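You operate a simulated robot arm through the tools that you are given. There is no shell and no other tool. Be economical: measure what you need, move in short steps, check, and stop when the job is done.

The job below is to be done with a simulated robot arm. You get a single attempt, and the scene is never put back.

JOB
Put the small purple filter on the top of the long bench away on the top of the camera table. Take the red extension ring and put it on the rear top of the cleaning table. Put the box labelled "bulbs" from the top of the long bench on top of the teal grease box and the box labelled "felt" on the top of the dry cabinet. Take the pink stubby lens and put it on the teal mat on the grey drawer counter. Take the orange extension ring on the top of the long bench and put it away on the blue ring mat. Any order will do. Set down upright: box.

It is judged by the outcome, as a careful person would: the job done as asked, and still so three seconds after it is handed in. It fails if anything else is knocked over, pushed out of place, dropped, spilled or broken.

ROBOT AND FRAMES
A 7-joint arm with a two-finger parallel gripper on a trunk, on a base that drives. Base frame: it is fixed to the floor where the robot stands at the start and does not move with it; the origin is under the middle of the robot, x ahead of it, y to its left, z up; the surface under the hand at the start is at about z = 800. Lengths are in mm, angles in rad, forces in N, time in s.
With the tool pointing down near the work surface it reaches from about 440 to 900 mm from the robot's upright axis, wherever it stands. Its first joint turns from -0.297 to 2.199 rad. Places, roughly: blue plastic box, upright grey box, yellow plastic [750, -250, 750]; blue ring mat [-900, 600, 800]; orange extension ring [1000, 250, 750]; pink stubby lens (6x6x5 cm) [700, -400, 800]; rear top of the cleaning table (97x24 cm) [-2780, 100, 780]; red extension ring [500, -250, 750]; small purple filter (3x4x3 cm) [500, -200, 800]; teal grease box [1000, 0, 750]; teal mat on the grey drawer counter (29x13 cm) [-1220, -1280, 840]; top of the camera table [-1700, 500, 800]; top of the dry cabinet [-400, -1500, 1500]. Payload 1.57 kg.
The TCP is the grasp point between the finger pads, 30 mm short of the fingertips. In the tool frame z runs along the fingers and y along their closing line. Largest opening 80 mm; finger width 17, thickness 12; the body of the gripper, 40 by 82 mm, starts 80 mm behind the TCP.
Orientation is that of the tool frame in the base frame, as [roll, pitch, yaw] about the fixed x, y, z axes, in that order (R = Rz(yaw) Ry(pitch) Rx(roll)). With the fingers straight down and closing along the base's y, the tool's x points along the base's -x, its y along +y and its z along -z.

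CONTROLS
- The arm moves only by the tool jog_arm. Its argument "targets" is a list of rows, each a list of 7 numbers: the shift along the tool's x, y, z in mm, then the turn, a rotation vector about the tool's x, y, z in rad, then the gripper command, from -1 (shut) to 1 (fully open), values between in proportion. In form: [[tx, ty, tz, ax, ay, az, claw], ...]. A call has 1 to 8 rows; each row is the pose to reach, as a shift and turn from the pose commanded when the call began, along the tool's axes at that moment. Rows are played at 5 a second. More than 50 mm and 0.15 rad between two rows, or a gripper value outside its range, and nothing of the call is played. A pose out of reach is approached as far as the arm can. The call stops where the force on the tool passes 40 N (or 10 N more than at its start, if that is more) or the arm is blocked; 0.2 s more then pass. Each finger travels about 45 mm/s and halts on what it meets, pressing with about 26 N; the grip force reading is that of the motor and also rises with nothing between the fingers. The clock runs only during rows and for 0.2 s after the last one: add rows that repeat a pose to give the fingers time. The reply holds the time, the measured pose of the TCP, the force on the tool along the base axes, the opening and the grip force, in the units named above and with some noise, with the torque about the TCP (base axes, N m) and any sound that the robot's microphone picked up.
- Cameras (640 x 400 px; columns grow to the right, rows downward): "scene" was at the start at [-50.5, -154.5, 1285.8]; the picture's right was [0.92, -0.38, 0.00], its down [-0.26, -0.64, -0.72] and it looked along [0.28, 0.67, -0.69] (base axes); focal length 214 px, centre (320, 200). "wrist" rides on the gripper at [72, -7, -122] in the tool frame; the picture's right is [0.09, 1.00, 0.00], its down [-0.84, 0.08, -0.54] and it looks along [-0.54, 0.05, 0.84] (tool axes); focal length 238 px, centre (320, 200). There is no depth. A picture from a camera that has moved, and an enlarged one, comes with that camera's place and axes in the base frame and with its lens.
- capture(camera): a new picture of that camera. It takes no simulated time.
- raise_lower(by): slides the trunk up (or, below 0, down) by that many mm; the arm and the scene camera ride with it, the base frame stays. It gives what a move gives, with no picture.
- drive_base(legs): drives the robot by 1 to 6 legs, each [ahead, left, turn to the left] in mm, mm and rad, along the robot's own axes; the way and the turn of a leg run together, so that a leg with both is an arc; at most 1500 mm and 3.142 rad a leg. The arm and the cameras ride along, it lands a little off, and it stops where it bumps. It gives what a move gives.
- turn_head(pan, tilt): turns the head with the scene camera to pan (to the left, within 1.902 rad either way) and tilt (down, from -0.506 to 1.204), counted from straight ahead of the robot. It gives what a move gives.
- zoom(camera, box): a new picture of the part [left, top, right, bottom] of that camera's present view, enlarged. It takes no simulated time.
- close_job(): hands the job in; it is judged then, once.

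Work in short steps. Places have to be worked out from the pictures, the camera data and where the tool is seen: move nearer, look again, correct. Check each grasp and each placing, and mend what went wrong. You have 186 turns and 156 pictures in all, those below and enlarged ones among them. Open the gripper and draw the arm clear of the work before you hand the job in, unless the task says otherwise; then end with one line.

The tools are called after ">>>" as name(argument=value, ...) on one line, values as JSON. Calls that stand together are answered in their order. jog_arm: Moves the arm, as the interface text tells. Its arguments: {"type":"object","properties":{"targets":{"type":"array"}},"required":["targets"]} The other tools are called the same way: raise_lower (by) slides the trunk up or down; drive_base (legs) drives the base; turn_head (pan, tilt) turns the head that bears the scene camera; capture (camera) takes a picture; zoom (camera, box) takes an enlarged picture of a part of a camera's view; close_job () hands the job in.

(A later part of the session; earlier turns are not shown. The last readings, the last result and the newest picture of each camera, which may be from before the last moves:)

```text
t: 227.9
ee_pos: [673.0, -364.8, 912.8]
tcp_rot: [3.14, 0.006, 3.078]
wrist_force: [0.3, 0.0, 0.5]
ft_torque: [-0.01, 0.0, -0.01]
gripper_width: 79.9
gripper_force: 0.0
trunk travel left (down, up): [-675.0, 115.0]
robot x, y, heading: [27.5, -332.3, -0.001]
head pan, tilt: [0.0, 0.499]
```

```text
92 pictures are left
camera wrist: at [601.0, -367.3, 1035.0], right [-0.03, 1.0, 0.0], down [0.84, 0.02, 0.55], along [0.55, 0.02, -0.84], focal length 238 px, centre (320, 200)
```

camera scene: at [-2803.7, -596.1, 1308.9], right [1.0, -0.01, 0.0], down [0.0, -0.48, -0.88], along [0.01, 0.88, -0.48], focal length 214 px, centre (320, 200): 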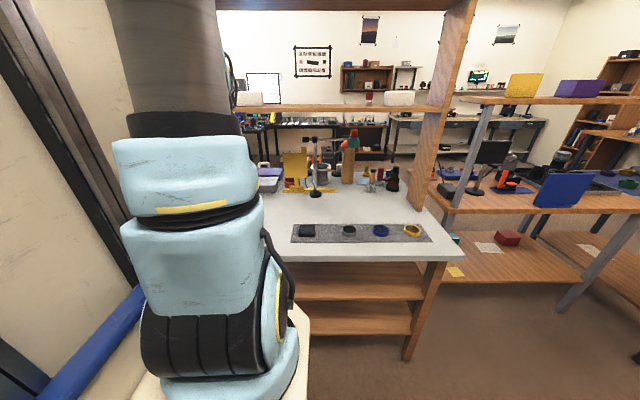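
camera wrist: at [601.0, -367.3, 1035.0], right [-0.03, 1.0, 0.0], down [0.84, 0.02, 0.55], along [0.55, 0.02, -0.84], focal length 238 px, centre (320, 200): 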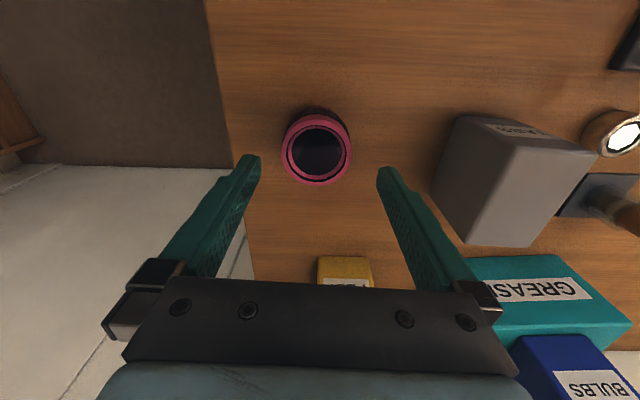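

>>> jog_arm(targets=[[-1, -2, 30, 0, 0, 0, 1], [-1, -2, 60, 0, 0, 0, 1], [-1, -2, 75, 0, 0, 0, 1], [-1, -2, 75, 0, 0, 0, -1], [-1, -2, 75, 0, 0, 0, -1], [-1, -2, 75, 0, 0, 0, -1], [-1, -2, 75, 0, 0, 0, -1], [-1, -2, 75, 0, 0, 0, -1]])

>>> jog_arm(targets=[[0, 0, -45, 0, 0, 0, -1], [0, 0, -90, 0, 0, 0, -1], [0, 0, -135, 0, 0, 0, -1], [20, 0, -180, 0, 0, 0, -1], [40, 0, -225, 0, 0, 0, -1], [60, 0, -260, 0, 0, 0, -1], [100, 0, -260, 0, 0, 0, -1], [100, 0, -260, 0, 0, 0, -1]])

>>> capture(camera="wrist")

```text
t: 229.7
ee_pos: [673.1, -365.5, 838.6]
tcp_rot: [3.141, 0.008, 3.076]
wrist_force: [-0.5, 0.8, 0.8]
ft_torque: [0.0, -0.02, -0.01]
gripper_width: 57.6
gripper_force: 25.9
trunk travel left (down, up): [-675.0, 115.0]
robot x, y, heading: [25.2, -330.8, 0.0]
head pan, tilt: [0.0, 0.499]
```

```text
t: 231.5
ee_pos: [572.6, -358.8, 1099.3]
tcp_rot: [3.141, 0.006, 3.077]
wrist_force: [0.4, 0.8, -1.9]
ft_torque: [-0.01, 0.0, 0.03]
gripper_width: 57.8
gripper_force: 26.5
trunk travel left (down, up): [-675.0, 115.0]
robot x, y, heading: [26.2, -326.5, -0.002]
head pan, tilt: [0.0, 0.499]
```

```text
91 pictures are left
camera wrist: at [499.9, -361.9, 1221.4], right [-0.03, 1.0, 0.0], down [0.84, 0.02, 0.55], along [0.55, 0.02, -0.84], focal length 238 px, centre (320, 200)
```

wrist: 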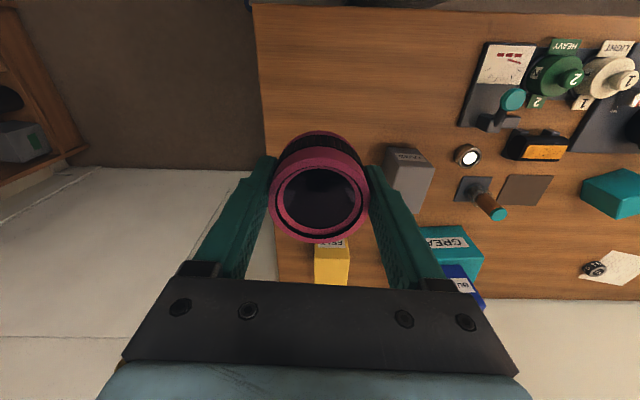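

Lens held. Back out, face south, strafe west to the drawer counter.

>>> drive_base(legs=[[-180, -230, 0], [0, 0, -1.57], [0, -550, 0], [0, -500, 0]])

>>> turn_head(pan=0.0, tilt=0.8)

>>> capture(camera="scene")

>>> capture(camera="wrist")

```text
t: 242.7
ee_pos: [-1234.0, -1117.5, 1099.0]
tcp_rot: [3.14, 0.007, 1.507]
wrist_force: [-0.6, 0.2, -1.6]
ft_torque: [0.02, 0.01, 0.04]
gripper_width: 57.6
gripper_force: 25.9
trunk travel left (down, up): [-675.0, 115.0]
robot x, y, heading: [-1205.3, -570.8, -1.567]
head pan, tilt: [0.0, 0.499]
```

```text
t: 243.4
ee_pos: [-1234.7, -1118.7, 1098.8]
tcp_rot: [3.139, 0.007, 1.506]
wrist_force: [-1.0, 0.6, -0.5]
ft_torque: [-0.04, 0.01, -0.02]
gripper_width: 57.9
gripper_force: 25.9
trunk travel left (down, up): [-675.0, 115.0]
robot x, y, heading: [-1207.3, -569.9, -1.569]
head pan, tilt: [0.0, 0.799]
```

```text
90 pictures are left
camera scene: at [-1435.7, -572.7, 1283.0], right [-1.0, 0.0, 0.0], down [0.0, 0.72, -0.7], along [0.0, -0.7, -0.72], focal length 214 px, centre (320, 200)
```

scene: 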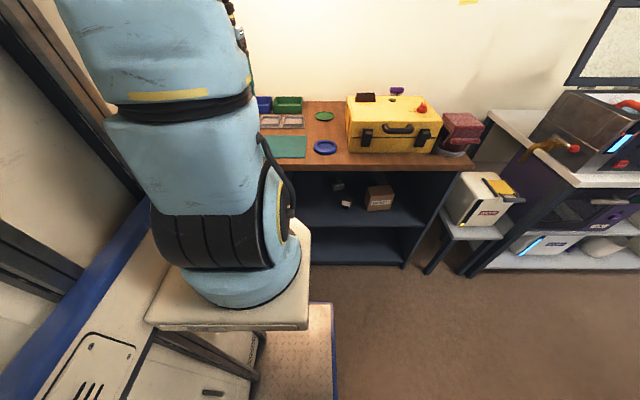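

```text
89 pictures are left
camera wrist: at [-1234.8, -1044.8, 1221.3], right [1.0, 0.03, 0.0], down [0.02, -0.84, 0.55], along [0.02, -0.55, -0.84], focal length 238 px, centre (320, 200)
```

wrist: 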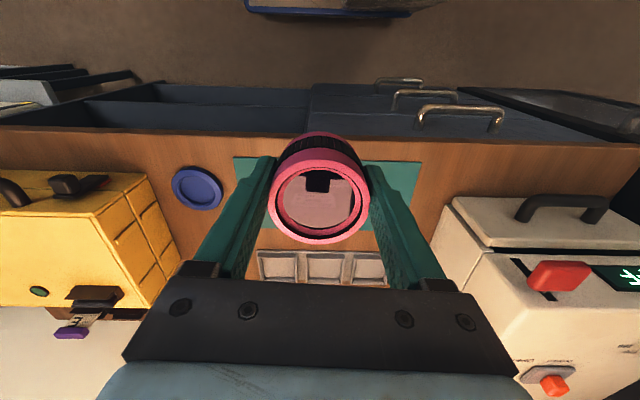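

Mat centre ≈[-1218,-1289]. Move above and lower to z≈905.

>>> jog_arm(targets=[[-45, 8, 0, 0, 0, 0, -1], [-90, 15, 0, 0, 0, 0, -1], [-130, 22, 10, 0, 0, 0, -1], [-169, 27, 25, 0, 0, 0, -1], [-169, 27, 70, 0, 0, 0, -1], [-169, 27, 115, 0, 0, 0, -1], [-169, 27, 155, 0, 0, 0, -1], [-169, 27, 190, 0, 0, 0, -1]])

>>> capture(camera="wrist")

```text
t: 245.2
ee_pos: [-1215.7, -1289.1, 910.9]
tcp_rot: [3.139, 0.008, 1.506]
wrist_force: [0.0, 0.3, -1.1]
ft_torque: [-0.03, 0.01, -0.04]
gripper_width: 57.8
gripper_force: 25.7
trunk travel left (down, up): [-675.0, 115.0]
robot x, y, heading: [-1206.6, -570.5, -1.569]
head pan, tilt: [0.0, 0.799]
```

```text
88 pictures are left
camera wrist: at [-1217.2, -1216.8, 1032.5], right [1.0, 0.03, 0.0], down [0.02, -0.84, 0.55], along [0.02, -0.55, -0.84], focal length 238 px, centre (320, 200)
```

wrist: 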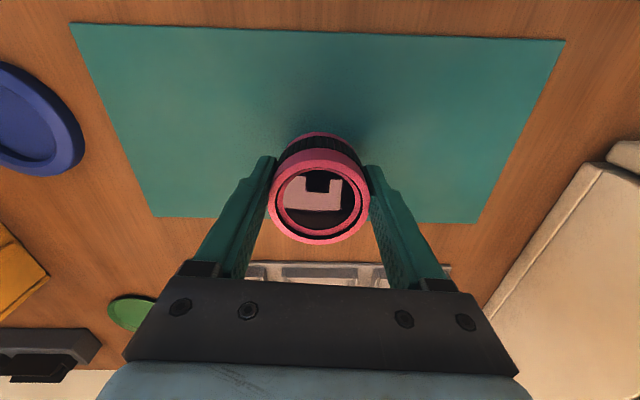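

Centred over the mat. Lower to contact.

>>> jog_arm(targets=[[0, 0, 10, 0, 0, 0, -1], [0, 0, 20, 0, 0, 0, -1], [0, 0, 25, 0, 0, 0, -1], [0, 0, 29, 0, 0, 0, -1], [0, 0, 33, 0, 0, 0, -1], [0, 0, 37, 0, 0, 0, -1], [0, 0, 41, 0, 0, 0, -1], [0, 0, 45, 0, 0, 0, -1]])

```text
t: 246.9
ee_pos: [-1216.3, -1290.1, 874.1]
tcp_rot: [3.14, 0.013, 1.508]
wrist_force: [-0.7, 11.5, 20.9]
ft_torque: [0.59, 0.76, -0.32]
gripper_width: 57.8
gripper_force: 26.2
trunk travel left (down, up): [-675.0, 115.0]
robot x, y, heading: [-1200.6, -571.2, -1.565]
head pan, tilt: [0.0, 0.799]
stopped in row 8: the force on the tool passed its limit at 48 N (the readings are from after the stop); the commanded pose is now the measured one
```

>>> jog_arm(targets=[[0, 0, -3, 0, 0, 0, -0.2], [0, 0, -3, 0, 0, 0, 0.9], [0, 0, -3, 0, 0, 0, 0.9], [0, 0, -3, 0, 0, 0, 0.9], [0, 0, -45, 0, 0, 0, 0.9], [0, 0, -90, 0, 0, 0, 0.9], [0, 0, -135, 0, 0, 0, 0.9], [0, 0, -180, 0, 0, 0, 0.9]])

>>> jog_arm(targets=[[0, 0, -30, 0, 0, 0, 0.9], [40, 0, -45, 0, 0, 0, 0.9], [80, 0, -50, 0, 0, 0, 0.9], [120, 0, -50, 0, 0, 0, 0.9], [150, 0, -50, 0, 0, 0, 0.9], [150, 0, -50, 0, 0, 0, 0.9]])

>>> capture(camera="wrist")

```text
t: 248.7
ee_pos: [-1216.0, -1290.4, 1052.7]
tcp_rot: [3.14, 0.013, 1.507]
wrist_force: [0.5, -0.6, -0.5]
ft_torque: [0.05, 0.0, 0.0]
gripper_width: 76.1
gripper_force: 0.1
trunk travel left (down, up): [-675.0, 115.0]
robot x, y, heading: [-1200.4, -568.6, -1.567]
head pan, tilt: [0.0, 0.799]
```

```text
t: 250.1
ee_pos: [-1207.5, -1139.0, 1102.8]
tcp_rot: [3.14, 0.012, 1.509]
wrist_force: [-0.2, 0.6, 0.0]
ft_torque: [0.03, -0.04, 0.0]
gripper_width: 75.9
gripper_force: 0.1
trunk travel left (down, up): [-675.0, 115.0]
robot x, y, heading: [-1201.3, -570.9, -1.565]
head pan, tilt: [0.0, 0.799]
```

```text
87 pictures are left
camera wrist: at [-1208.4, -1065.2, 1224.0], right [1.0, 0.03, 0.0], down [0.02, -0.83, 0.55], along [0.02, -0.55, -0.83], focal length 238 px, centre (320, 200)
```

wrist: 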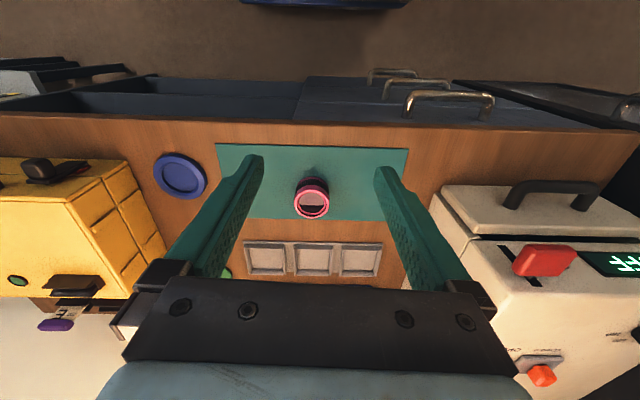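

Lens is on the mat. Back to the bench for the felt box.

>>> drive_base(legs=[[0, 550, 0], [0, 500, 0], [0, 0, 1.565]])

```text
t: 254.3
ee_pos: [-555.0, -1121.5, 1088.8]
tcp_rot: [-3.129, -0.029, 1.49]
wrist_force: [0.1, 0.0, 1.1]
ft_torque: [-0.02, -0.01, 0.03]
gripper_width: 76.1
gripper_force: 0.1
trunk travel left (down, up): [-675.0, 115.0]
robot x, y, heading: [-541.1, -567.0, -1.563]
head pan, tilt: [0.0, 0.799]
stopped in leg 2: the robot was blocked; the commanded pose is now the measured one
```

Blocked — the hand probably touched the dry cabinet (door handle). I look before moving.

>>> capture(camera="wrist")

>>> turn_head(pan=0.5, tilt=0.1)

>>> capture(camera="scene")

```text
86 pictures are left
camera wrist: at [-553.3, -1052.8, 1213.2], right [1.0, 0.01, -0.01], down [0.02, -0.86, 0.52], along [0.0, -0.52, -0.86], focal length 238 px, centre (320, 200)
```

wrist: 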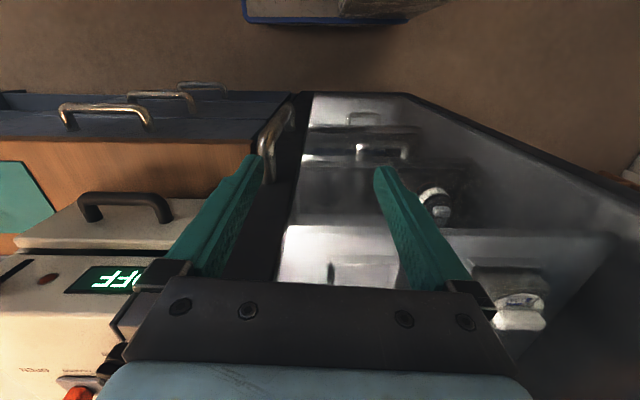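

```text
t: 255.4
ee_pos: [-553.4, -1122.4, 1088.5]
tcp_rot: [-3.132, -0.025, 1.49]
wrist_force: [-0.9, -0.9, 1.1]
ft_torque: [0.01, 0.0, 0.01]
gripper_width: 76.2
gripper_force: 0.0
trunk travel left (down, up): [-675.0, 115.0]
robot x, y, heading: [-540.3, -564.8, -1.563]
head pan, tilt: [0.499, 0.099]
```

```text
85 pictures are left
camera scene: at [-729.7, -567.2, 1345.8], right [-0.88, -0.48, 0.0], down [-0.05, 0.09, -0.99], along [0.48, -0.87, -0.1], focal length 214 px, centre (320, 200)
```

scene: 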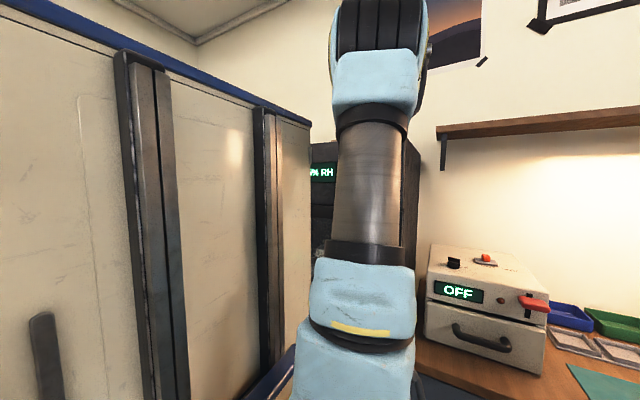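

The cabinet's front is within touch of the hand; I back straight away from it 80 mm and look again.

>>> drive_base(legs=[[-80, 0, 0]])

>>> capture(camera="wrist")

```text
t: 256.4
ee_pos: [-554.0, -1043.5, 1090.8]
tcp_rot: [-3.132, -0.026, 1.488]
wrist_force: [0.9, -0.5, -0.2]
ft_torque: [0.01, 0.0, -0.01]
gripper_width: 76.2
gripper_force: 0.1
trunk travel left (down, up): [-675.0, 115.0]
robot x, y, heading: [-543.1, -486.7, -1.564]
head pan, tilt: [0.499, 0.099]
```

```text
84 pictures are left
camera wrist: at [-553.9, -975.4, 1213.4], right [1.0, 0.01, -0.01], down [0.01, -0.85, 0.52], along [0.0, -0.52, -0.85], focal length 238 px, centre (320, 200)
```

wrist: 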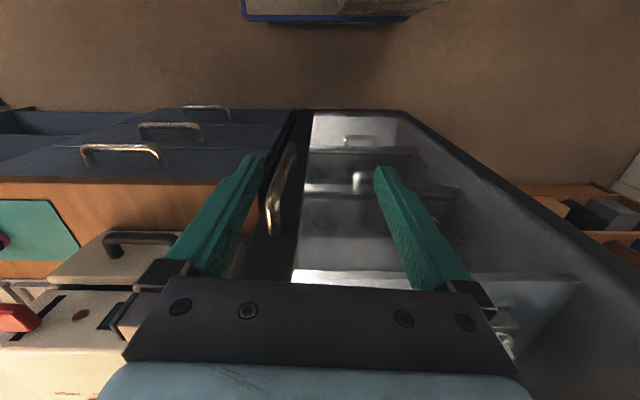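

Clear now, and nothing disturbed. Continue east and turn to the bench.

>>> drive_base(legs=[[0, 390, 0], [0, 0, 1.563]])

```text
t: 262.8
ee_pos: [405.9, -476.0, 1089.0]
tcp_rot: [-3.131, -0.027, 3.099]
wrist_force: [-0.1, 0.0, 0.1]
ft_torque: [0.0, -0.01, 0.0]
gripper_width: 75.6
gripper_force: 0.0
trunk travel left (down, up): [-675.0, 115.0]
robot x, y, heading: [-151.7, -485.0, 0.039]
head pan, tilt: [0.499, 0.099]
```

>>> drive_base(legs=[[0, 155, -0.039], [195, 0, 0]])

>>> jog_arm(targets=[[-45, 0, 0, -0.01, -0.027, 0, 1], [-90, 0, 10, -0.01, -0.027, 0, 1], [-135, 0, 25, -0.01, -0.027, 0, 1], [-150, 0, 40, -0.01, -0.027, 0, 1], [-150, 0, 40, -0.01, -0.027, 0, 1]])

>>> capture(camera="wrist")

```text
t: 265.4
ee_pos: [602.7, -343.0, 1089.3]
tcp_rot: [-3.129, -0.023, 3.057]
wrist_force: [0.0, -0.3, 0.1]
ft_torque: [0.0, -0.01, 0.01]
gripper_width: 75.8
gripper_force: 0.0
trunk travel left (down, up): [-675.0, 115.0]
robot x, y, heading: [46.9, -326.8, -0.0]
head pan, tilt: [0.499, 0.099]
```

```text
t: 266.6
ee_pos: [752.4, -354.8, 1045.3]
tcp_rot: [-3.141, 0.003, 3.055]
wrist_force: [-1.1, 0.0, 0.1]
ft_torque: [0.01, 0.0, -0.02]
gripper_width: 79.8
gripper_force: 0.2
trunk travel left (down, up): [-675.0, 115.0]
robot x, y, heading: [48.3, -325.5, -0.0]
head pan, tilt: [0.499, 0.099]
```

```text
83 pictures are left
camera wrist: at [680.5, -356.4, 1166.8], right [-0.01, 1.0, 0.0], down [0.84, 0.01, 0.54], along [0.54, 0.0, -0.84], focal length 238 px, centre (320, 200)
```

wrist: 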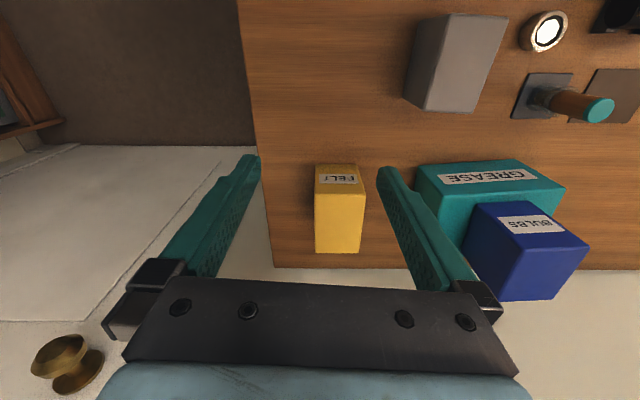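

>>> zoom(camera="wrist", box=[260, 140, 420, 270])

```text
3.08 times, centred on (340, 205) of wrist
camera zoom: at [680.5, -356.4, 1166.8], right [-0.01, 1.0, 0.0], down [0.84, 0.01, 0.54], along [0.54, 0.0, -0.84], focal length 733 px, centre (258, 185)
```

zoom: 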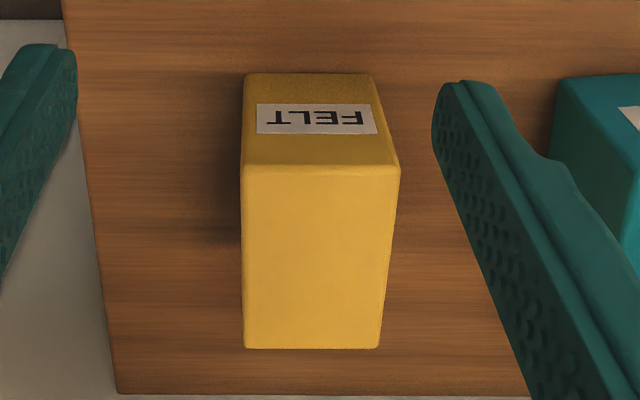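

Felt box: 69 wide × 109 deep × 96 high, centre ≈[899,-329]. I go above it, aligning the yaw.

>>> jog_arm(targets=[[-36, 10, 25, 0, 0, -0.025, 1], [-72, 19, 50, 0, 0, -0.05, 1], [-108, 29, 75, 0, 0, -0.075, 1], [-144, 39, 95, 0, 0, -0.095, 1], [-144, 39, 95, 0, 0, -0.095, 1]])

>>> capture(camera="wrist")

```text
t: 267.8
ee_pos: [900.3, -329.5, 949.3]
tcp_rot: [3.141, 0.002, -3.13]
wrist_force: [0.0, -0.3, -0.2]
ft_torque: [-0.04, 0.0, 0.0]
gripper_width: 80.0
gripper_force: 0.0
trunk travel left (down, up): [-675.0, 115.0]
robot x, y, heading: [52.2, -327.3, 0.006]
head pan, tilt: [0.499, 0.099]
```

```text
81 pictures are left
camera wrist: at [828.4, -337.6, 1071.0], right [-0.1, 0.99, 0.0], down [0.83, 0.09, 0.54], along [0.54, 0.06, -0.84], focal length 238 px, centre (320, 200)
```

wrist: 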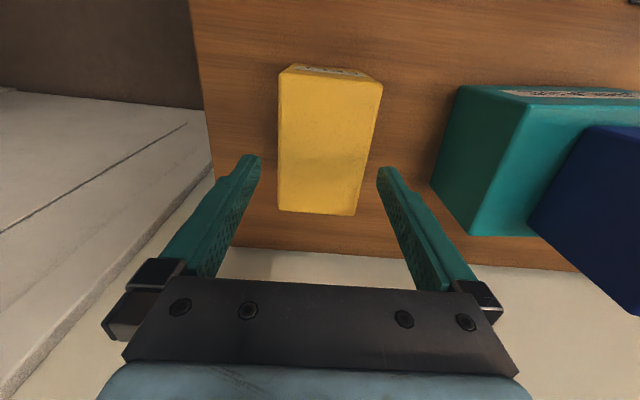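

Aligned (centre [900,-327]). Descend and grip.

>>> jog_arm(targets=[[0, 3, 30, 0, 0, 0, 1], [0, 3, 60, 0, 0, 0, 1], [0, 3, 90, 0, 0, 0, 1], [0, 3, 107, 0, 0, 0, 1], [0, 3, 107, 0, 0, 0, -1], [0, 3, 107, 0, 0, 0, -1], [0, 3, 107, 0, 0, 0, -1], [0, 3, 107, 0, 0, 0, -1]])

>>> jog_arm(targets=[[0, 0, -45, 0, 0, 0, -1], [0, 0, -90, 0, 0, 0, -1], [0, 0, -135, 0, 0, 0, -1], [0, 0, -180, 0, 0, 0, -1], [40, 0, -200, 0, 0, 0, -1], [80, 0, -220, 0, 0, 0, -1], [120, 0, -240, 0, 0, 0, -1], [120, 0, -240, 0, 0, 0, -1]])

>>> capture(camera="wrist")

```text
t: 269.6
ee_pos: [900.2, -326.6, 843.2]
tcp_rot: [3.14, 0.005, -3.133]
wrist_force: [0.0, 0.3, -0.1]
ft_torque: [0.04, -0.02, -0.01]
gripper_width: 69.6
gripper_force: 25.9
trunk travel left (down, up): [-675.0, 115.0]
robot x, y, heading: [48.0, -331.2, 0.0]
head pan, tilt: [0.499, 0.099]
```

```text
t: 271.4
ee_pos: [776.6, -328.7, 1084.5]
tcp_rot: [-3.141, 0.004, -3.133]
wrist_force: [0.6, 0.1, -2.7]
ft_torque: [0.0, 0.02, 0.01]
gripper_width: 69.5
gripper_force: 25.9
trunk travel left (down, up): [-675.0, 115.0]
robot x, y, heading: [44.4, -329.5, 0.004]
head pan, tilt: [0.499, 0.099]
```

```text
80 pictures are left
camera wrist: at [705.2, -336.4, 1206.2], right [-0.1, 0.99, 0.0], down [0.83, 0.08, 0.54], along [0.54, 0.05, -0.84], focal length 238 px, centre (320, 200)
```

wrist: 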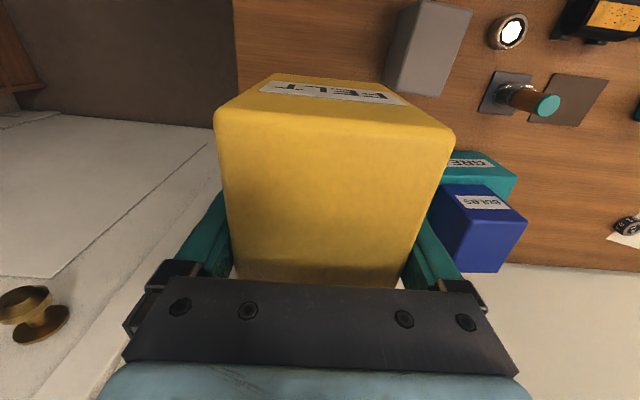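

Felt box held. Retract toward the base, then drive back out.

>>> jog_arm(targets=[[40, 0, 0, 0, 0, 0, -1], [80, 0, 0, 0, 0, 0, -1], [120, 0, 0, 0, 0, 0, -1], [160, 0, 0, 0, 0, 0, -1], [180, 0, 0, 0, 0, 0, -1], [180, 0, 0, 0, 0, 0, -1]])

>>> drive_base(legs=[[-280, -170, 0]])

>>> raise_lower(by=115)

>>> jog_arm(targets=[[0, 0, -45, 0, 0, 0, -1], [0, 0, -90, 0, 0, 0, -1], [0, 0, -135, 0, 0, 0, -1], [0, 0, -180, 0, 0, 0, -1], [0, 0, -225, 0, 0, 0, -1], [0, 0, -270, 0, 0, 0, -1], [0, 0, -315, 0, 0, 0, -1], [0, 0, -315, 0, 0, 0, -1]])

```text
t: 272.8
ee_pos: [595.1, -330.1, 1082.6]
tcp_rot: [-3.141, 0.005, -3.134]
wrist_force: [0.0, -0.6, -2.2]
ft_torque: [0.01, -0.01, 0.01]
gripper_width: 69.9
gripper_force: 26.6
trunk travel left (down, up): [-675.0, 115.0]
robot x, y, heading: [47.8, -330.3, 0.006]
head pan, tilt: [0.499, 0.099]
```

```text
t: 275.0
ee_pos: [312.6, -498.5, 1083.5]
tcp_rot: [-3.141, 0.004, -3.125]
wrist_force: [-0.2, -0.2, -2.3]
ft_torque: [-0.02, 0.03, 0.01]
gripper_width: 69.9
gripper_force: 26.1
trunk travel left (down, up): [-675.0, 115.0]
robot x, y, heading: [-240.1, -502.6, 0.009]
head pan, tilt: [0.499, 0.099]
```

```text
t: 276.4
ee_pos: [312.7, -498.5, 1197.1]
tcp_rot: [-3.142, 0.004, -3.125]
wrist_force: [-0.1, -1.3, -3.2]
ft_torque: [0.02, 0.01, 0.02]
gripper_width: 69.9
gripper_force: 25.7
trunk travel left (down, up): [-790.0, 0.0]
robot x, y, heading: [-234.6, -500.2, 0.013]
head pan, tilt: [0.499, 0.099]
```

```text
t: 278.2
ee_pos: [312.2, -495.8, 1511.4]
tcp_rot: [-3.141, 0.005, -3.123]
wrist_force: [-1.0, 0.2, -2.8]
ft_torque: [0.03, -0.02, -0.01]
gripper_width: 69.7
gripper_force: 25.6
trunk travel left (down, up): [-790.0, 0.0]
robot x, y, heading: [-236.7, -504.5, 0.01]
head pan, tilt: [0.499, 0.099]
```

Reaches 1511 without trouble; continue to ~1610.

>>> jog_arm(targets=[[0, 0, -35, 0, 0, 0, -1], [0, 0, -70, 0, 0, 0, -1], [0, 0, -100, 0, 0, 0, -1], [0, 0, -100, 0, 0, 0, -1]])

>>> turn_head(pan=-1.3, tilt=0.2)

>>> capture(camera="scene")

```text
t: 279.2
ee_pos: [305.2, -501.5, 1572.9]
tcp_rot: [3.14, 0.007, -3.121]
wrist_force: [0.3, 1.0, -2.6]
ft_torque: [0.01, -0.02, 0.04]
gripper_width: 70.0
gripper_force: 26.9
out of reach, approached as far as the arm can: row 2, 3, 4
trunk travel left (down, up): [-790.0, 0.0]
robot x, y, heading: [-236.2, -498.9, 0.007]
head pan, tilt: [0.499, 0.099]
```

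```text
t: 281.1
ee_pos: [305.3, -499.6, 1570.6]
tcp_rot: [3.14, 0.007, -3.123]
wrist_force: [0.4, -0.2, -2.3]
ft_torque: [-0.03, 0.01, -0.01]
gripper_width: 70.0
gripper_force: 26.0
trunk travel left (down, up): [-790.0, 0.0]
robot x, y, heading: [-237.5, -503.8, 0.015]
head pan, tilt: [-1.3, 0.201]
```

```text
79 pictures are left
camera scene: at [-290.3, -822.8, 1451.6], right [-0.96, -0.28, 0.0], down [-0.06, 0.19, -0.98], along [0.27, -0.94, -0.2], focal length 214 px, centre (320, 200)
```

scene: 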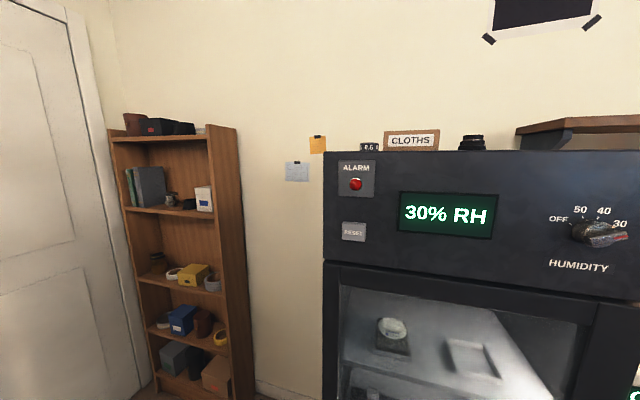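

Cabinet top is z≈1458 with small items at its rear. I turn to face it, holding the box high, and align at x≈-400.

>>> drive_base(legs=[[0, 0, -1.58], [0, -165, 0]])

>>> turn_head(pan=0.0, tilt=0.2)

>>> capture(camera="scene")

>>> capture(camera="wrist")

```text
t: 286.3
ee_pos: [-390.8, -1048.8, 1571.7]
tcp_rot: [3.139, 0.008, 1.608]
wrist_force: [-0.2, 0.8, -2.1]
ft_torque: [-0.02, 0.06, 0.0]
gripper_width: 69.9
gripper_force: 25.7
trunk travel left (down, up): [-790.0, 0.0]
robot x, y, heading: [-403.5, -507.4, -1.545]
head pan, tilt: [-1.3, 0.201]
```

```text
t: 287.8
ee_pos: [-391.1, -1048.0, 1572.0]
tcp_rot: [3.14, 0.008, 1.608]
wrist_force: [0.2, 0.3, -3.3]
ft_torque: [-0.02, 0.01, 0.0]
gripper_width: 69.8
gripper_force: 26.3
trunk travel left (down, up): [-790.0, 0.0]
robot x, y, heading: [-403.8, -507.6, -1.537]
head pan, tilt: [0.0, 0.201]
```

```text
78 pictures are left
camera scene: at [-634.8, -527.3, 1451.6], right [-1.0, -0.03, 0.0], down [-0.01, 0.2, -0.98], along [0.03, -0.98, -0.2], focal length 214 px, centre (320, 200)
```

scene: 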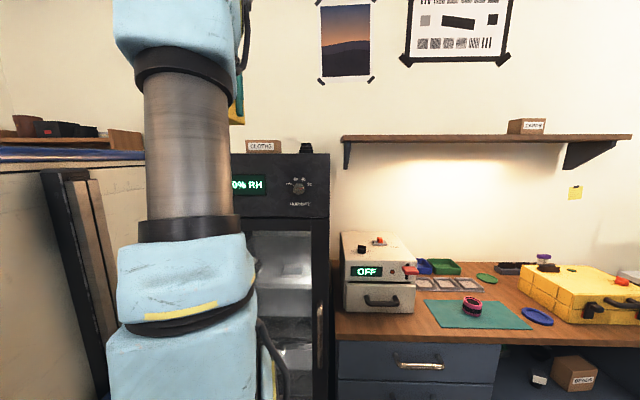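

```text
77 pictures are left
camera wrist: at [-399.9, -976.5, 1694.4], right [0.99, 0.13, 0.0], down [0.11, -0.83, 0.55], along [0.07, -0.54, -0.84], focal length 238 px, centre (320, 200)
```

wrist: 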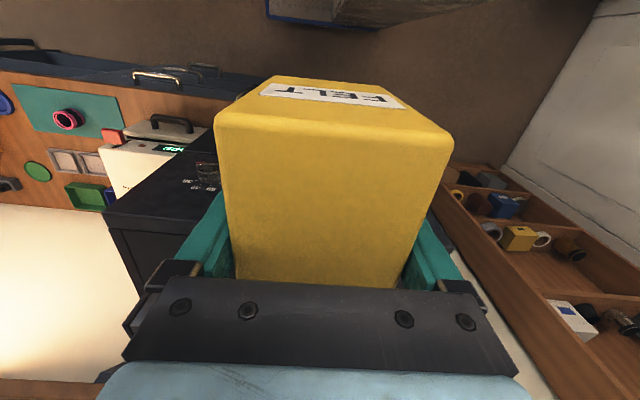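

Top front edge y≈-1181, z≈1460; CLOTHS box front at ≈-1380. I'll set the felt box at ~[-435,-1260]. Drive in.

>>> drive_base(legs=[[0, -48, 0], [120, 0, 0]])

>>> drive_base(legs=[[90, 0, 0]])

>>> capture(camera="wrist")

>>> capture(camera="scene")

```text
t: 289.5
ee_pos: [-436.8, -1169.1, 1572.6]
tcp_rot: [3.14, 0.005, 1.605]
wrist_force: [0.0, 0.5, -2.1]
ft_torque: [-0.04, -0.01, -0.02]
gripper_width: 69.8
gripper_force: 25.9
trunk travel left (down, up): [-790.0, 0.0]
robot x, y, heading: [-446.5, -624.3, -1.547]
head pan, tilt: [0.0, 0.201]
```

```text
t: 290.6
ee_pos: [-437.0, -1260.3, 1571.9]
tcp_rot: [3.139, 0.007, 1.602]
wrist_force: [0.1, -0.1, -2.6]
ft_torque: [-0.03, -0.01, -0.01]
gripper_width: 69.8
gripper_force: 26.0
trunk travel left (down, up): [-790.0, 0.0]
robot x, y, heading: [-449.5, -719.4, -1.544]
head pan, tilt: [0.0, 0.201]
```

```text
76 pictures are left
camera wrist: at [-444.2, -1188.4, 1694.5], right [0.99, 0.12, 0.0], down [0.1, -0.83, 0.55], along [0.07, -0.54, -0.84], focal length 238 px, centre (320, 200)
```

wrist: 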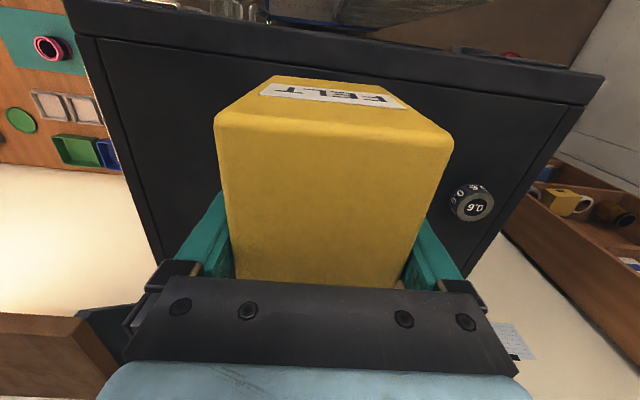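

```text
75 pictures are left
camera scene: at [-676.8, -738.1, 1451.6], right [-1.0, -0.02, 0.0], down [0.0, 0.2, -0.98], along [0.02, -0.98, -0.2], focal length 214 px, centre (320, 200)
```

scene: 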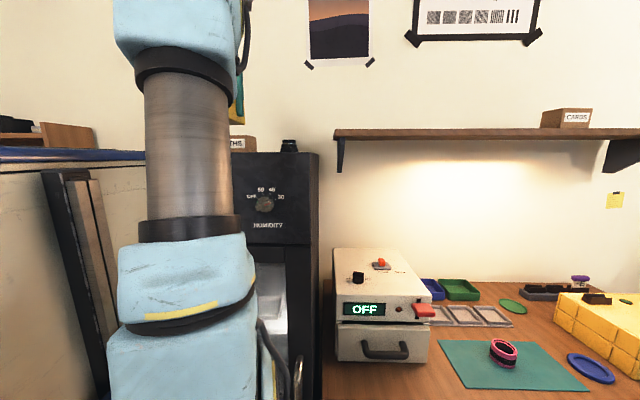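

Front edge is nearer y≈-1203, so I'll go deeper and further west: target [-510,-1297]. Strafe right, then use the arm.

>>> drive_base(legs=[[0, -72, 0]])

>>> jog_arm(targets=[[0, 0, 15, 0, 0, 0, -1], [-10, 0, 30, 0, 0, 0, -1], [-25, 0, 35, 0, 0, 0, -1], [-38, 0, 35, 0, 0, 0, -1], [-38, 0, 35, 0, 0, 0, -1]])

>>> capture(camera="wrist")

```text
t: 291.6
ee_pos: [-508.2, -1261.9, 1572.5]
tcp_rot: [3.141, 0.006, 1.601]
wrist_force: [1.3, 0.0, -2.5]
ft_torque: [0.02, 0.01, -0.01]
gripper_width: 69.9
gripper_force: 25.3
trunk travel left (down, up): [-790.0, 0.0]
robot x, y, heading: [-517.9, -722.6, -1.548]
head pan, tilt: [0.0, 0.201]
```

```text
t: 292.8
ee_pos: [-506.1, -1300.6, 1537.1]
tcp_rot: [3.14, 0.008, 1.602]
wrist_force: [-0.4, -1.5, -2.1]
ft_torque: [-0.01, 0.03, -0.01]
gripper_width: 69.9
gripper_force: 26.3
trunk travel left (down, up): [-790.0, 0.0]
robot x, y, heading: [-515.1, -721.0, -1.546]
head pan, tilt: [0.0, 0.201]
```

```text
74 pictures are left
camera wrist: at [-515.0, -1228.8, 1659.6], right [0.99, 0.12, 0.0], down [0.1, -0.83, 0.55], along [0.07, -0.54, -0.84], focal length 238 px, centre (320, 200)
```

wrist: 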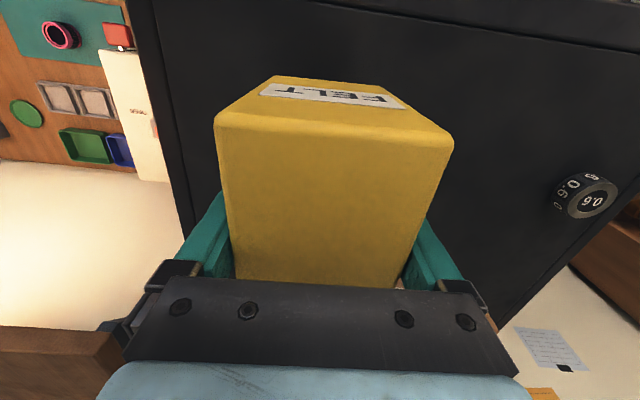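

Good position. Lower to contact.

>>> jog_arm(targets=[[0, 0, 10, 0, 0, 0, -1], [0, 0, 18, 0, 0, 0, -1], [0, 0, 22, 0, 0, 0, -1], [0, 0, 26, 0, 0, 0, -1], [0, 0, 30, 0, 0, 0, -1], [0, 0, 34, 0, 0, 0, -1], [0, 0, 38, 0, 0, 0, -1], [0, 0, 42, 0, 0, 0, -1]])

```text
t: 294.6
ee_pos: [-507.1, -1297.4, 1497.7]
tcp_rot: [3.14, 0.01, 1.602]
wrist_force: [0.7, 0.1, 26.4]
ft_torque: [-0.13, 0.77, 0.09]
gripper_width: 69.4
gripper_force: 26.4
trunk travel left (down, up): [-790.0, 0.0]
robot x, y, heading: [-517.1, -721.1, -1.545]
head pan, tilt: [0.0, 0.201]
```

Contact (26 N). Open fully, lift slightly, and check before sliding back.

>>> jog_arm(targets=[[0, 0, -2, 0, 0, 0, 0], [0, 0, -2, 0, 0, 0, 1], [0, 0, -2, 0, 0, 0, 1], [0, 0, -2, 0, 0, 0, 1], [0, 0, -2, 0, 0, 0, 1], [0, 0, -20, 0, 0, 0, 1], [0, 0, -40, 0, 0, 0, 1], [0, 0, -40, 0, 0, 0, 1]])

>>> capture(camera="wrist")

```text
t: 296.4
ee_pos: [-505.9, -1299.9, 1534.3]
tcp_rot: [3.139, 0.007, 1.604]
wrist_force: [0.2, 0.3, -0.6]
ft_torque: [-0.02, 0.02, -0.01]
gripper_width: 80.0
gripper_force: 0.0
trunk travel left (down, up): [-790.0, 0.0]
robot x, y, heading: [-518.0, -723.9, -1.548]
head pan, tilt: [0.0, 0.201]
```

```text
73 pictures are left
camera wrist: at [-513.9, -1228.3, 1657.4], right [0.99, 0.12, 0.0], down [0.1, -0.83, 0.55], along [0.07, -0.54, -0.84], focal length 238 px, centre (320, 200)
```

wrist: 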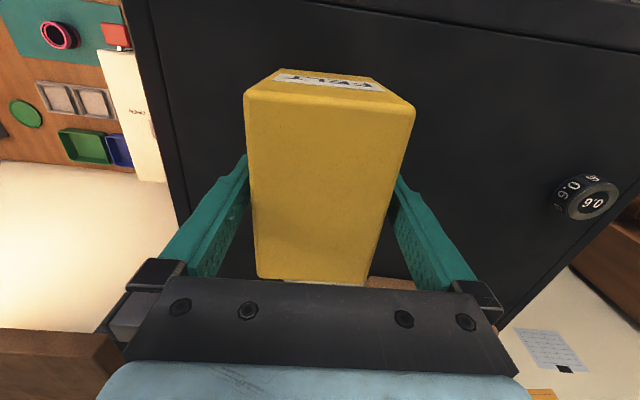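

Box stands freely between the fingers. Slide back along the tool axis while rising.

>>> jog_arm(targets=[[15, 0, -5, 0, 0, 0, 1], [30, 0, -12, 0, 0, 0, 1], [45, 0, -20, 0, 0, 0, 1], [60, 0, -28, 0, 0, 0, 1], [80, 0, -36, 0, 0, 0, 1], [105, 0, -45, 0, 0, 0, 1], [125, 0, -50, 0, 0, 0, 1], [125, 0, -50, 0, 0, 0, 1]])

>>> capture(camera="wrist")

```text
t: 298.2
ee_pos: [-510.2, -1175.3, 1584.5]
tcp_rot: [3.14, 0.009, 1.599]
wrist_force: [-0.1, 0.1, -0.2]
ft_torque: [-0.05, -0.02, 0.03]
gripper_width: 80.0
gripper_force: 0.1
trunk travel left (down, up): [-790.0, 0.0]
robot x, y, heading: [-516.8, -725.0, -1.545]
head pan, tilt: [0.0, 0.201]
```

```text
72 pictures are left
camera wrist: at [-518.7, -1102.6, 1706.1], right [0.99, 0.12, 0.0], down [0.1, -0.83, 0.55], along [0.07, -0.54, -0.84], focal length 238 px, centre (320, 200)
```

wrist: 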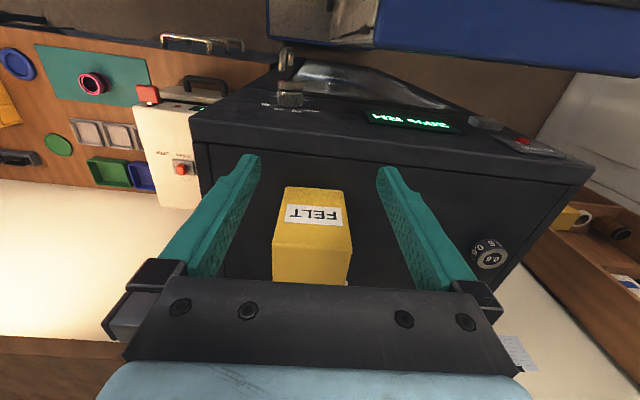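

Felt box is upright on the cabinet top. I back the robot away, and take one last look.

>>> drive_base(legs=[[-150, 0, 0]])

>>> turn_head(pan=0.2, tilt=0.1)

>>> capture(camera="scene")

>>> turn_head(pan=1.5, tilt=0.4)

>>> capture(camera="wrist")

```text
t: 299.6
ee_pos: [-512.4, -1023.7, 1583.3]
tcp_rot: [3.139, 0.009, 1.604]
wrist_force: [-0.2, -0.5, 0.5]
ft_torque: [0.04, 0.02, 0.02]
gripper_width: 80.2
gripper_force: 0.0
trunk travel left (down, up): [-790.0, 0.0]
robot x, y, heading: [-521.2, -568.9, -1.547]
head pan, tilt: [0.0, 0.201]
```

```text
t: 300.3
ee_pos: [-512.3, -1022.7, 1584.2]
tcp_rot: [3.14, 0.008, 1.606]
wrist_force: [0.2, 0.0, -0.3]
ft_torque: [0.03, 0.0, 0.0]
gripper_width: 80.0
gripper_force: 0.1
trunk travel left (down, up): [-790.0, 0.0]
robot x, y, heading: [-519.5, -564.9, -1.542]
head pan, tilt: [0.201, 0.099]
```

```text
71 pictures are left
camera scene: at [-734.3, -584.6, 1460.9], right [-0.97, -0.22, 0.0], down [-0.02, 0.1, -0.99], along [0.22, -0.97, -0.1], focal length 214 px, centre (320, 200)
```

scene: 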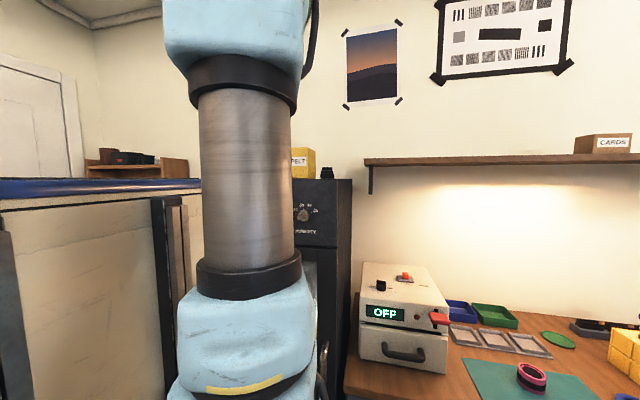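

```text
t: 301.8
ee_pos: [-511.8, -1023.1, 1584.6]
tcp_rot: [3.14, 0.008, 1.603]
wrist_force: [-0.1, -0.7, -0.5]
ft_torque: [0.02, -0.02, 0.0]
gripper_width: 79.8
gripper_force: 0.1
trunk travel left (down, up): [-790.0, 0.0]
robot x, y, heading: [-522.7, -569.9, -1.541]
head pan, tilt: [1.499, 0.4]
```

```text
70 pictures are left
camera wrist: at [-521.6, -950.3, 1706.0], right [0.99, 0.13, 0.0], down [0.1, -0.83, 0.55], along [0.07, -0.54, -0.84], focal length 238 px, centre (320, 200)
```

wrist: 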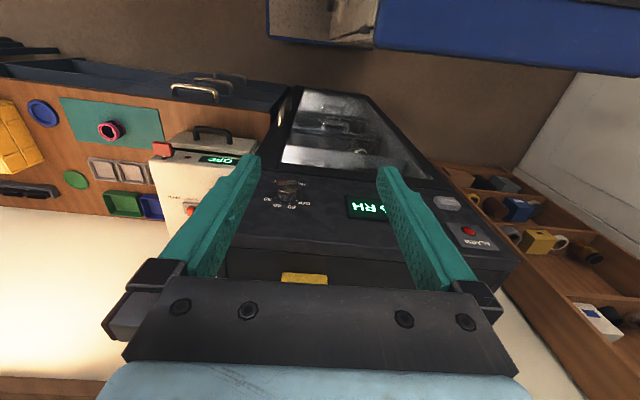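

The humidity display read 40% at first and 30% now — my earlier bump may have turned the cabinet's knob. I look closely.

>>> turn_head(pan=0.2, tilt=0.2)

>>> zoom(camera="wrist", box=[220, 150, 420, 260])

>>> zoom(camera="scene", box=[270, 130, 370, 230])

```text
t: 303.3
ee_pos: [-511.9, -1022.2, 1584.0]
tcp_rot: [3.139, 0.009, 1.604]
wrist_force: [0.8, -0.1, 0.0]
ft_torque: [-0.04, 0.0, -0.02]
gripper_width: 80.0
gripper_force: 0.0
trunk travel left (down, up): [-790.0, 0.0]
robot x, y, heading: [-522.7, -570.5, -1.551]
head pan, tilt: [0.201, 0.201]
```

```text
3.20 times, centred on (320, 205) of wrist
camera zoom: at [-521.6, -950.3, 1706.0], right [0.99, 0.13, 0.0], down [0.1, -0.83, 0.55], along [0.07, -0.54, -0.84], focal length 763 px, centre (320, 184)
```

zoom: 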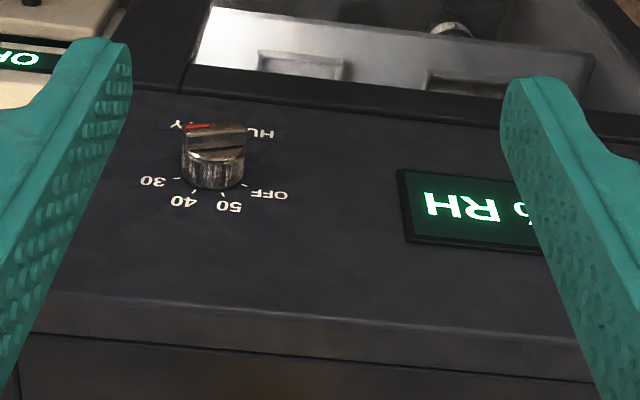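

```text
4.00 times, centred on (320, 180) of scene
camera zoom: at [-733.9, -585.6, 1451.6], right [-0.97, -0.23, 0.0], down [-0.05, 0.19, -0.98], along [0.22, -0.95, -0.2], focal length 858 px, centre (320, 280)
```

zoom: 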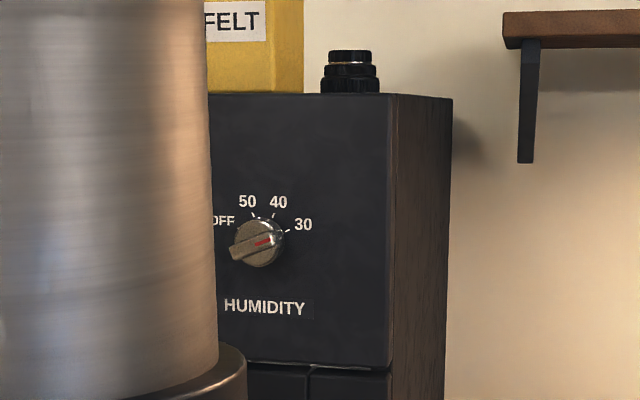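

Yes: the pointer is at 30, it was at 40. I should restore it. I back off for room, then bring the gripper horizontal in front of the knob (~[-549,-1185,1350]).

>>> drive_base(legs=[[-80, 0, 0]])

>>> jog_arm(targets=[[-12, -4, 30, 0, -0.14, 0, 0.3], [-24, -8, 60, 0, -0.28, 0, 0.3], [-36, -12, 90, 0, -0.42, 0, 0.3], [-48, -16, 120, 0, -0.56, 0, 0.3], [-60, -20, 150, 0, -0.7, 0, 0.3], [-72, -24, 180, 0, -0.84, 0, 0.3], [-84, -28, 210, 0, -0.98, 0, 0.3], [-84, -28, 210, 0, -0.98, 0, 0.3]])

>>> capture(camera="wrist")

```text
t: 304.3
ee_pos: [-515.5, -943.0, 1584.3]
tcp_rot: [3.138, 0.008, 1.602]
wrist_force: [-0.3, 0.1, 0.1]
ft_torque: [0.04, 0.0, -0.01]
gripper_width: 79.9
gripper_force: 0.0
trunk travel left (down, up): [-790.0, 0.0]
robot x, y, heading: [-522.3, -489.5, -1.548]
head pan, tilt: [0.201, 0.201]
```

```text
t: 306.1
ee_pos: [-524.5, -1062.4, 1358.9]
tcp_rot: [3.138, 0.988, 1.602]
wrist_force: [-0.2, 0.3, -0.4]
ft_torque: [0.0, 0.0, 0.02]
gripper_width: 52.0
gripper_force: 0.0
out of reach, approached as far as the arm can: row 4, 5, 6, 7, 8
trunk travel left (down, up): [-790.0, 0.0]
robot x, y, heading: [-524.0, -487.2, -1.548]
head pan, tilt: [0.201, 0.201]
```

```text
67 pictures are left
camera wrist: at [-535.8, -921.0, 1367.3], right [0.99, 0.08, -0.07], down [0.08, -0.01, 1.0], along [0.08, -1.0, -0.01], focal length 238 px, centre (320, 200)
```

wrist: 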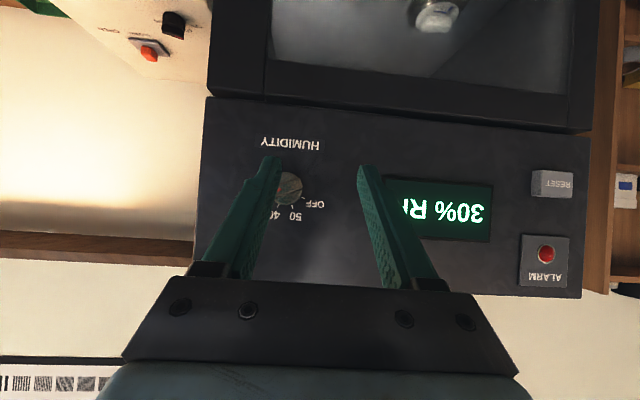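

Knob seen at ≈[-547, z 1353]. I finish the pitch to horizontal with a cautious forward move.

>>> jog_arm(targets=[[-3, -2, 9, 0, -0.116, 0, 0.3], [-6, -4, 18, 0, -0.232, 0, 0.3], [-9, -6, 27, 0, -0.348, 0, 0.3], [-12, -8, 36, 0, -0.464, 0, 0.3], [-15, -10, 44, 0, -0.585, 0, 0.3], [-15, -10, 44, 0, -0.585, 0, 0.3]])

>>> capture(camera="wrist")

```text
t: 307.5
ee_pos: [-531.0, -1114.2, 1351.8]
tcp_rot: [0.731, 1.567, -0.808]
wrist_force: [0.6, 0.7, -0.8]
ft_torque: [-0.02, 0.01, -0.01]
gripper_width: 51.9
gripper_force: 0.1
out of reach, approached as far as the arm can: row 5, 6
trunk travel left (down, up): [-790.0, 0.0]
robot x, y, heading: [-522.2, -483.6, -1.549]
head pan, tilt: [0.201, 0.201]
```

```text
66 pictures are left
camera wrist: at [-540.1, -992.5, 1279.7], right [1.0, 0.03, -0.09], down [0.06, 0.55, 0.84], along [0.07, -0.84, 0.54], focal length 238 px, centre (320, 200)
```

wrist: 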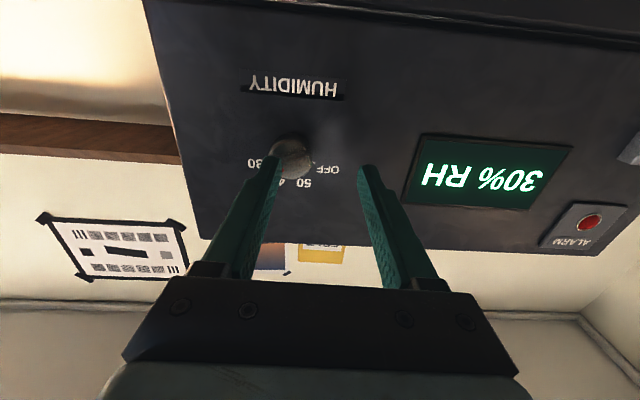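

>>> zoom(camera="wrist", box=[220, 110, 380, 210])

```text
4.00 times, centred on (300, 160) of wrist
camera zoom: at [-540.1, -992.5, 1279.7], right [1.0, 0.03, -0.09], down [0.06, 0.55, 0.84], along [0.07, -0.84, 0.54], focal length 953 px, centre (400, 360)
```

zoom: 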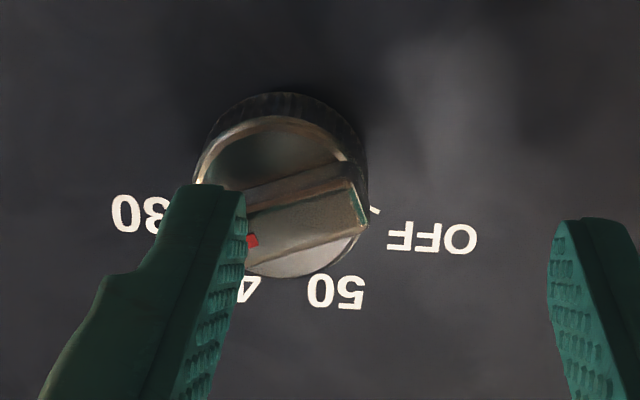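

Knob axis ≈[-551, 1356], bar ~18° above horizontal. I draw back, centre on it, and roll so the fingers will close across the bar.

>>> jog_arm(targets=[[-1, -5, -12, 0, 0, 0, 0.3], [-4, -20, -25, 0, 0, 0.14, 0.3], [-4, -20, -25, 0, 0, 0.28, 0.3], [-4, -20, -25, 0, 0, 0.42, 0.3], [-4, -20, -25, 0, 0, 0.56, 0.3], [-4, -20, -25, 0, 0, 0.7, 0.3], [-4, -20, -25, 0, 0, 0.84, 0.3], [-4, -20, -25, 0, 0, 0.98, 0.3]])

>>> capture(camera="wrist")

```text
t: 309.5
ee_pos: [-537.5, -1042.8, 1374.2]
tcp_rot: [1.851, 1.023, 0.156]
wrist_force: [-0.3, -0.6, -0.1]
ft_torque: [-0.03, 0.04, 0.02]
gripper_width: 52.3
gripper_force: 0.1
out of reach, approached as far as the arm can: row 1, 2, 3, 4, 5, 6, 7, 8
trunk travel left (down, up): [-790.0, 0.0]
robot x, y, heading: [-525.6, -485.2, -1.546]
head pan, tilt: [0.201, 0.201]
stopped in row 8: the arm was blocked; the commanded pose is now the measured one
```

```text
64 pictures are left
camera wrist: at [-494.7, -916.2, 1327.8], right [0.9, -0.14, 0.42], down [-0.32, 0.46, 0.83], along [-0.31, -0.88, 0.36], focal length 238 px, centre (320, 200)
```

wrist: 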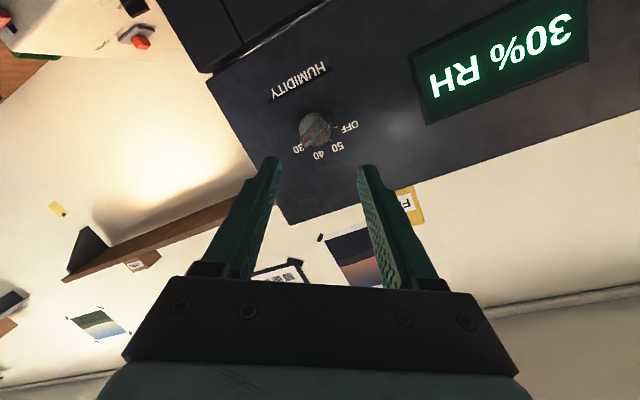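

The rolled pose is out of reach that close in. Simpler: restore a level horizontal tool with closed fingers and push the bar's left end down (turning it counter-clockwise). I realign above-left of the knob.

>>> jog_arm(targets=[[-2, 4, 14, -0.025, -0.023, -0.108, -1], [-4, 8, 28, -0.049, -0.047, -0.215, -1], [-7, 12, 43, -0.074, -0.07, -0.323, -1], [-10, 16, 57, -0.098, -0.094, -0.43, -1], [-12, 21, 72, -0.123, -0.117, -0.538, -1], [-12, 21, 72, -0.123, -0.117, -0.538, -1]])

>>> capture(camera="wrist")

```text
t: 310.9
ee_pos: [-510.0, -1114.5, 1388.1]
tcp_rot: [-0.932, 1.559, -2.48]
wrist_force: [-1.1, -0.1, -0.3]
ft_torque: [0.02, -0.02, 0.02]
gripper_width: 0.0
gripper_force: 20.7
trunk travel left (down, up): [-790.0, 0.0]
robot x, y, heading: [-525.2, -487.7, -1.548]
head pan, tilt: [0.201, 0.201]
```

```text
63 pictures are left
camera wrist: at [-520.5, -993.2, 1316.3], right [0.99, 0.02, -0.1], down [0.07, 0.55, 0.83], along [0.08, -0.83, 0.55], focal length 238 px, centre (320, 200)
```

wrist: 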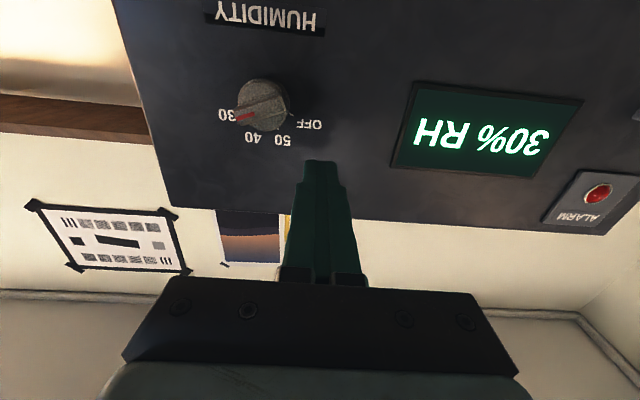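

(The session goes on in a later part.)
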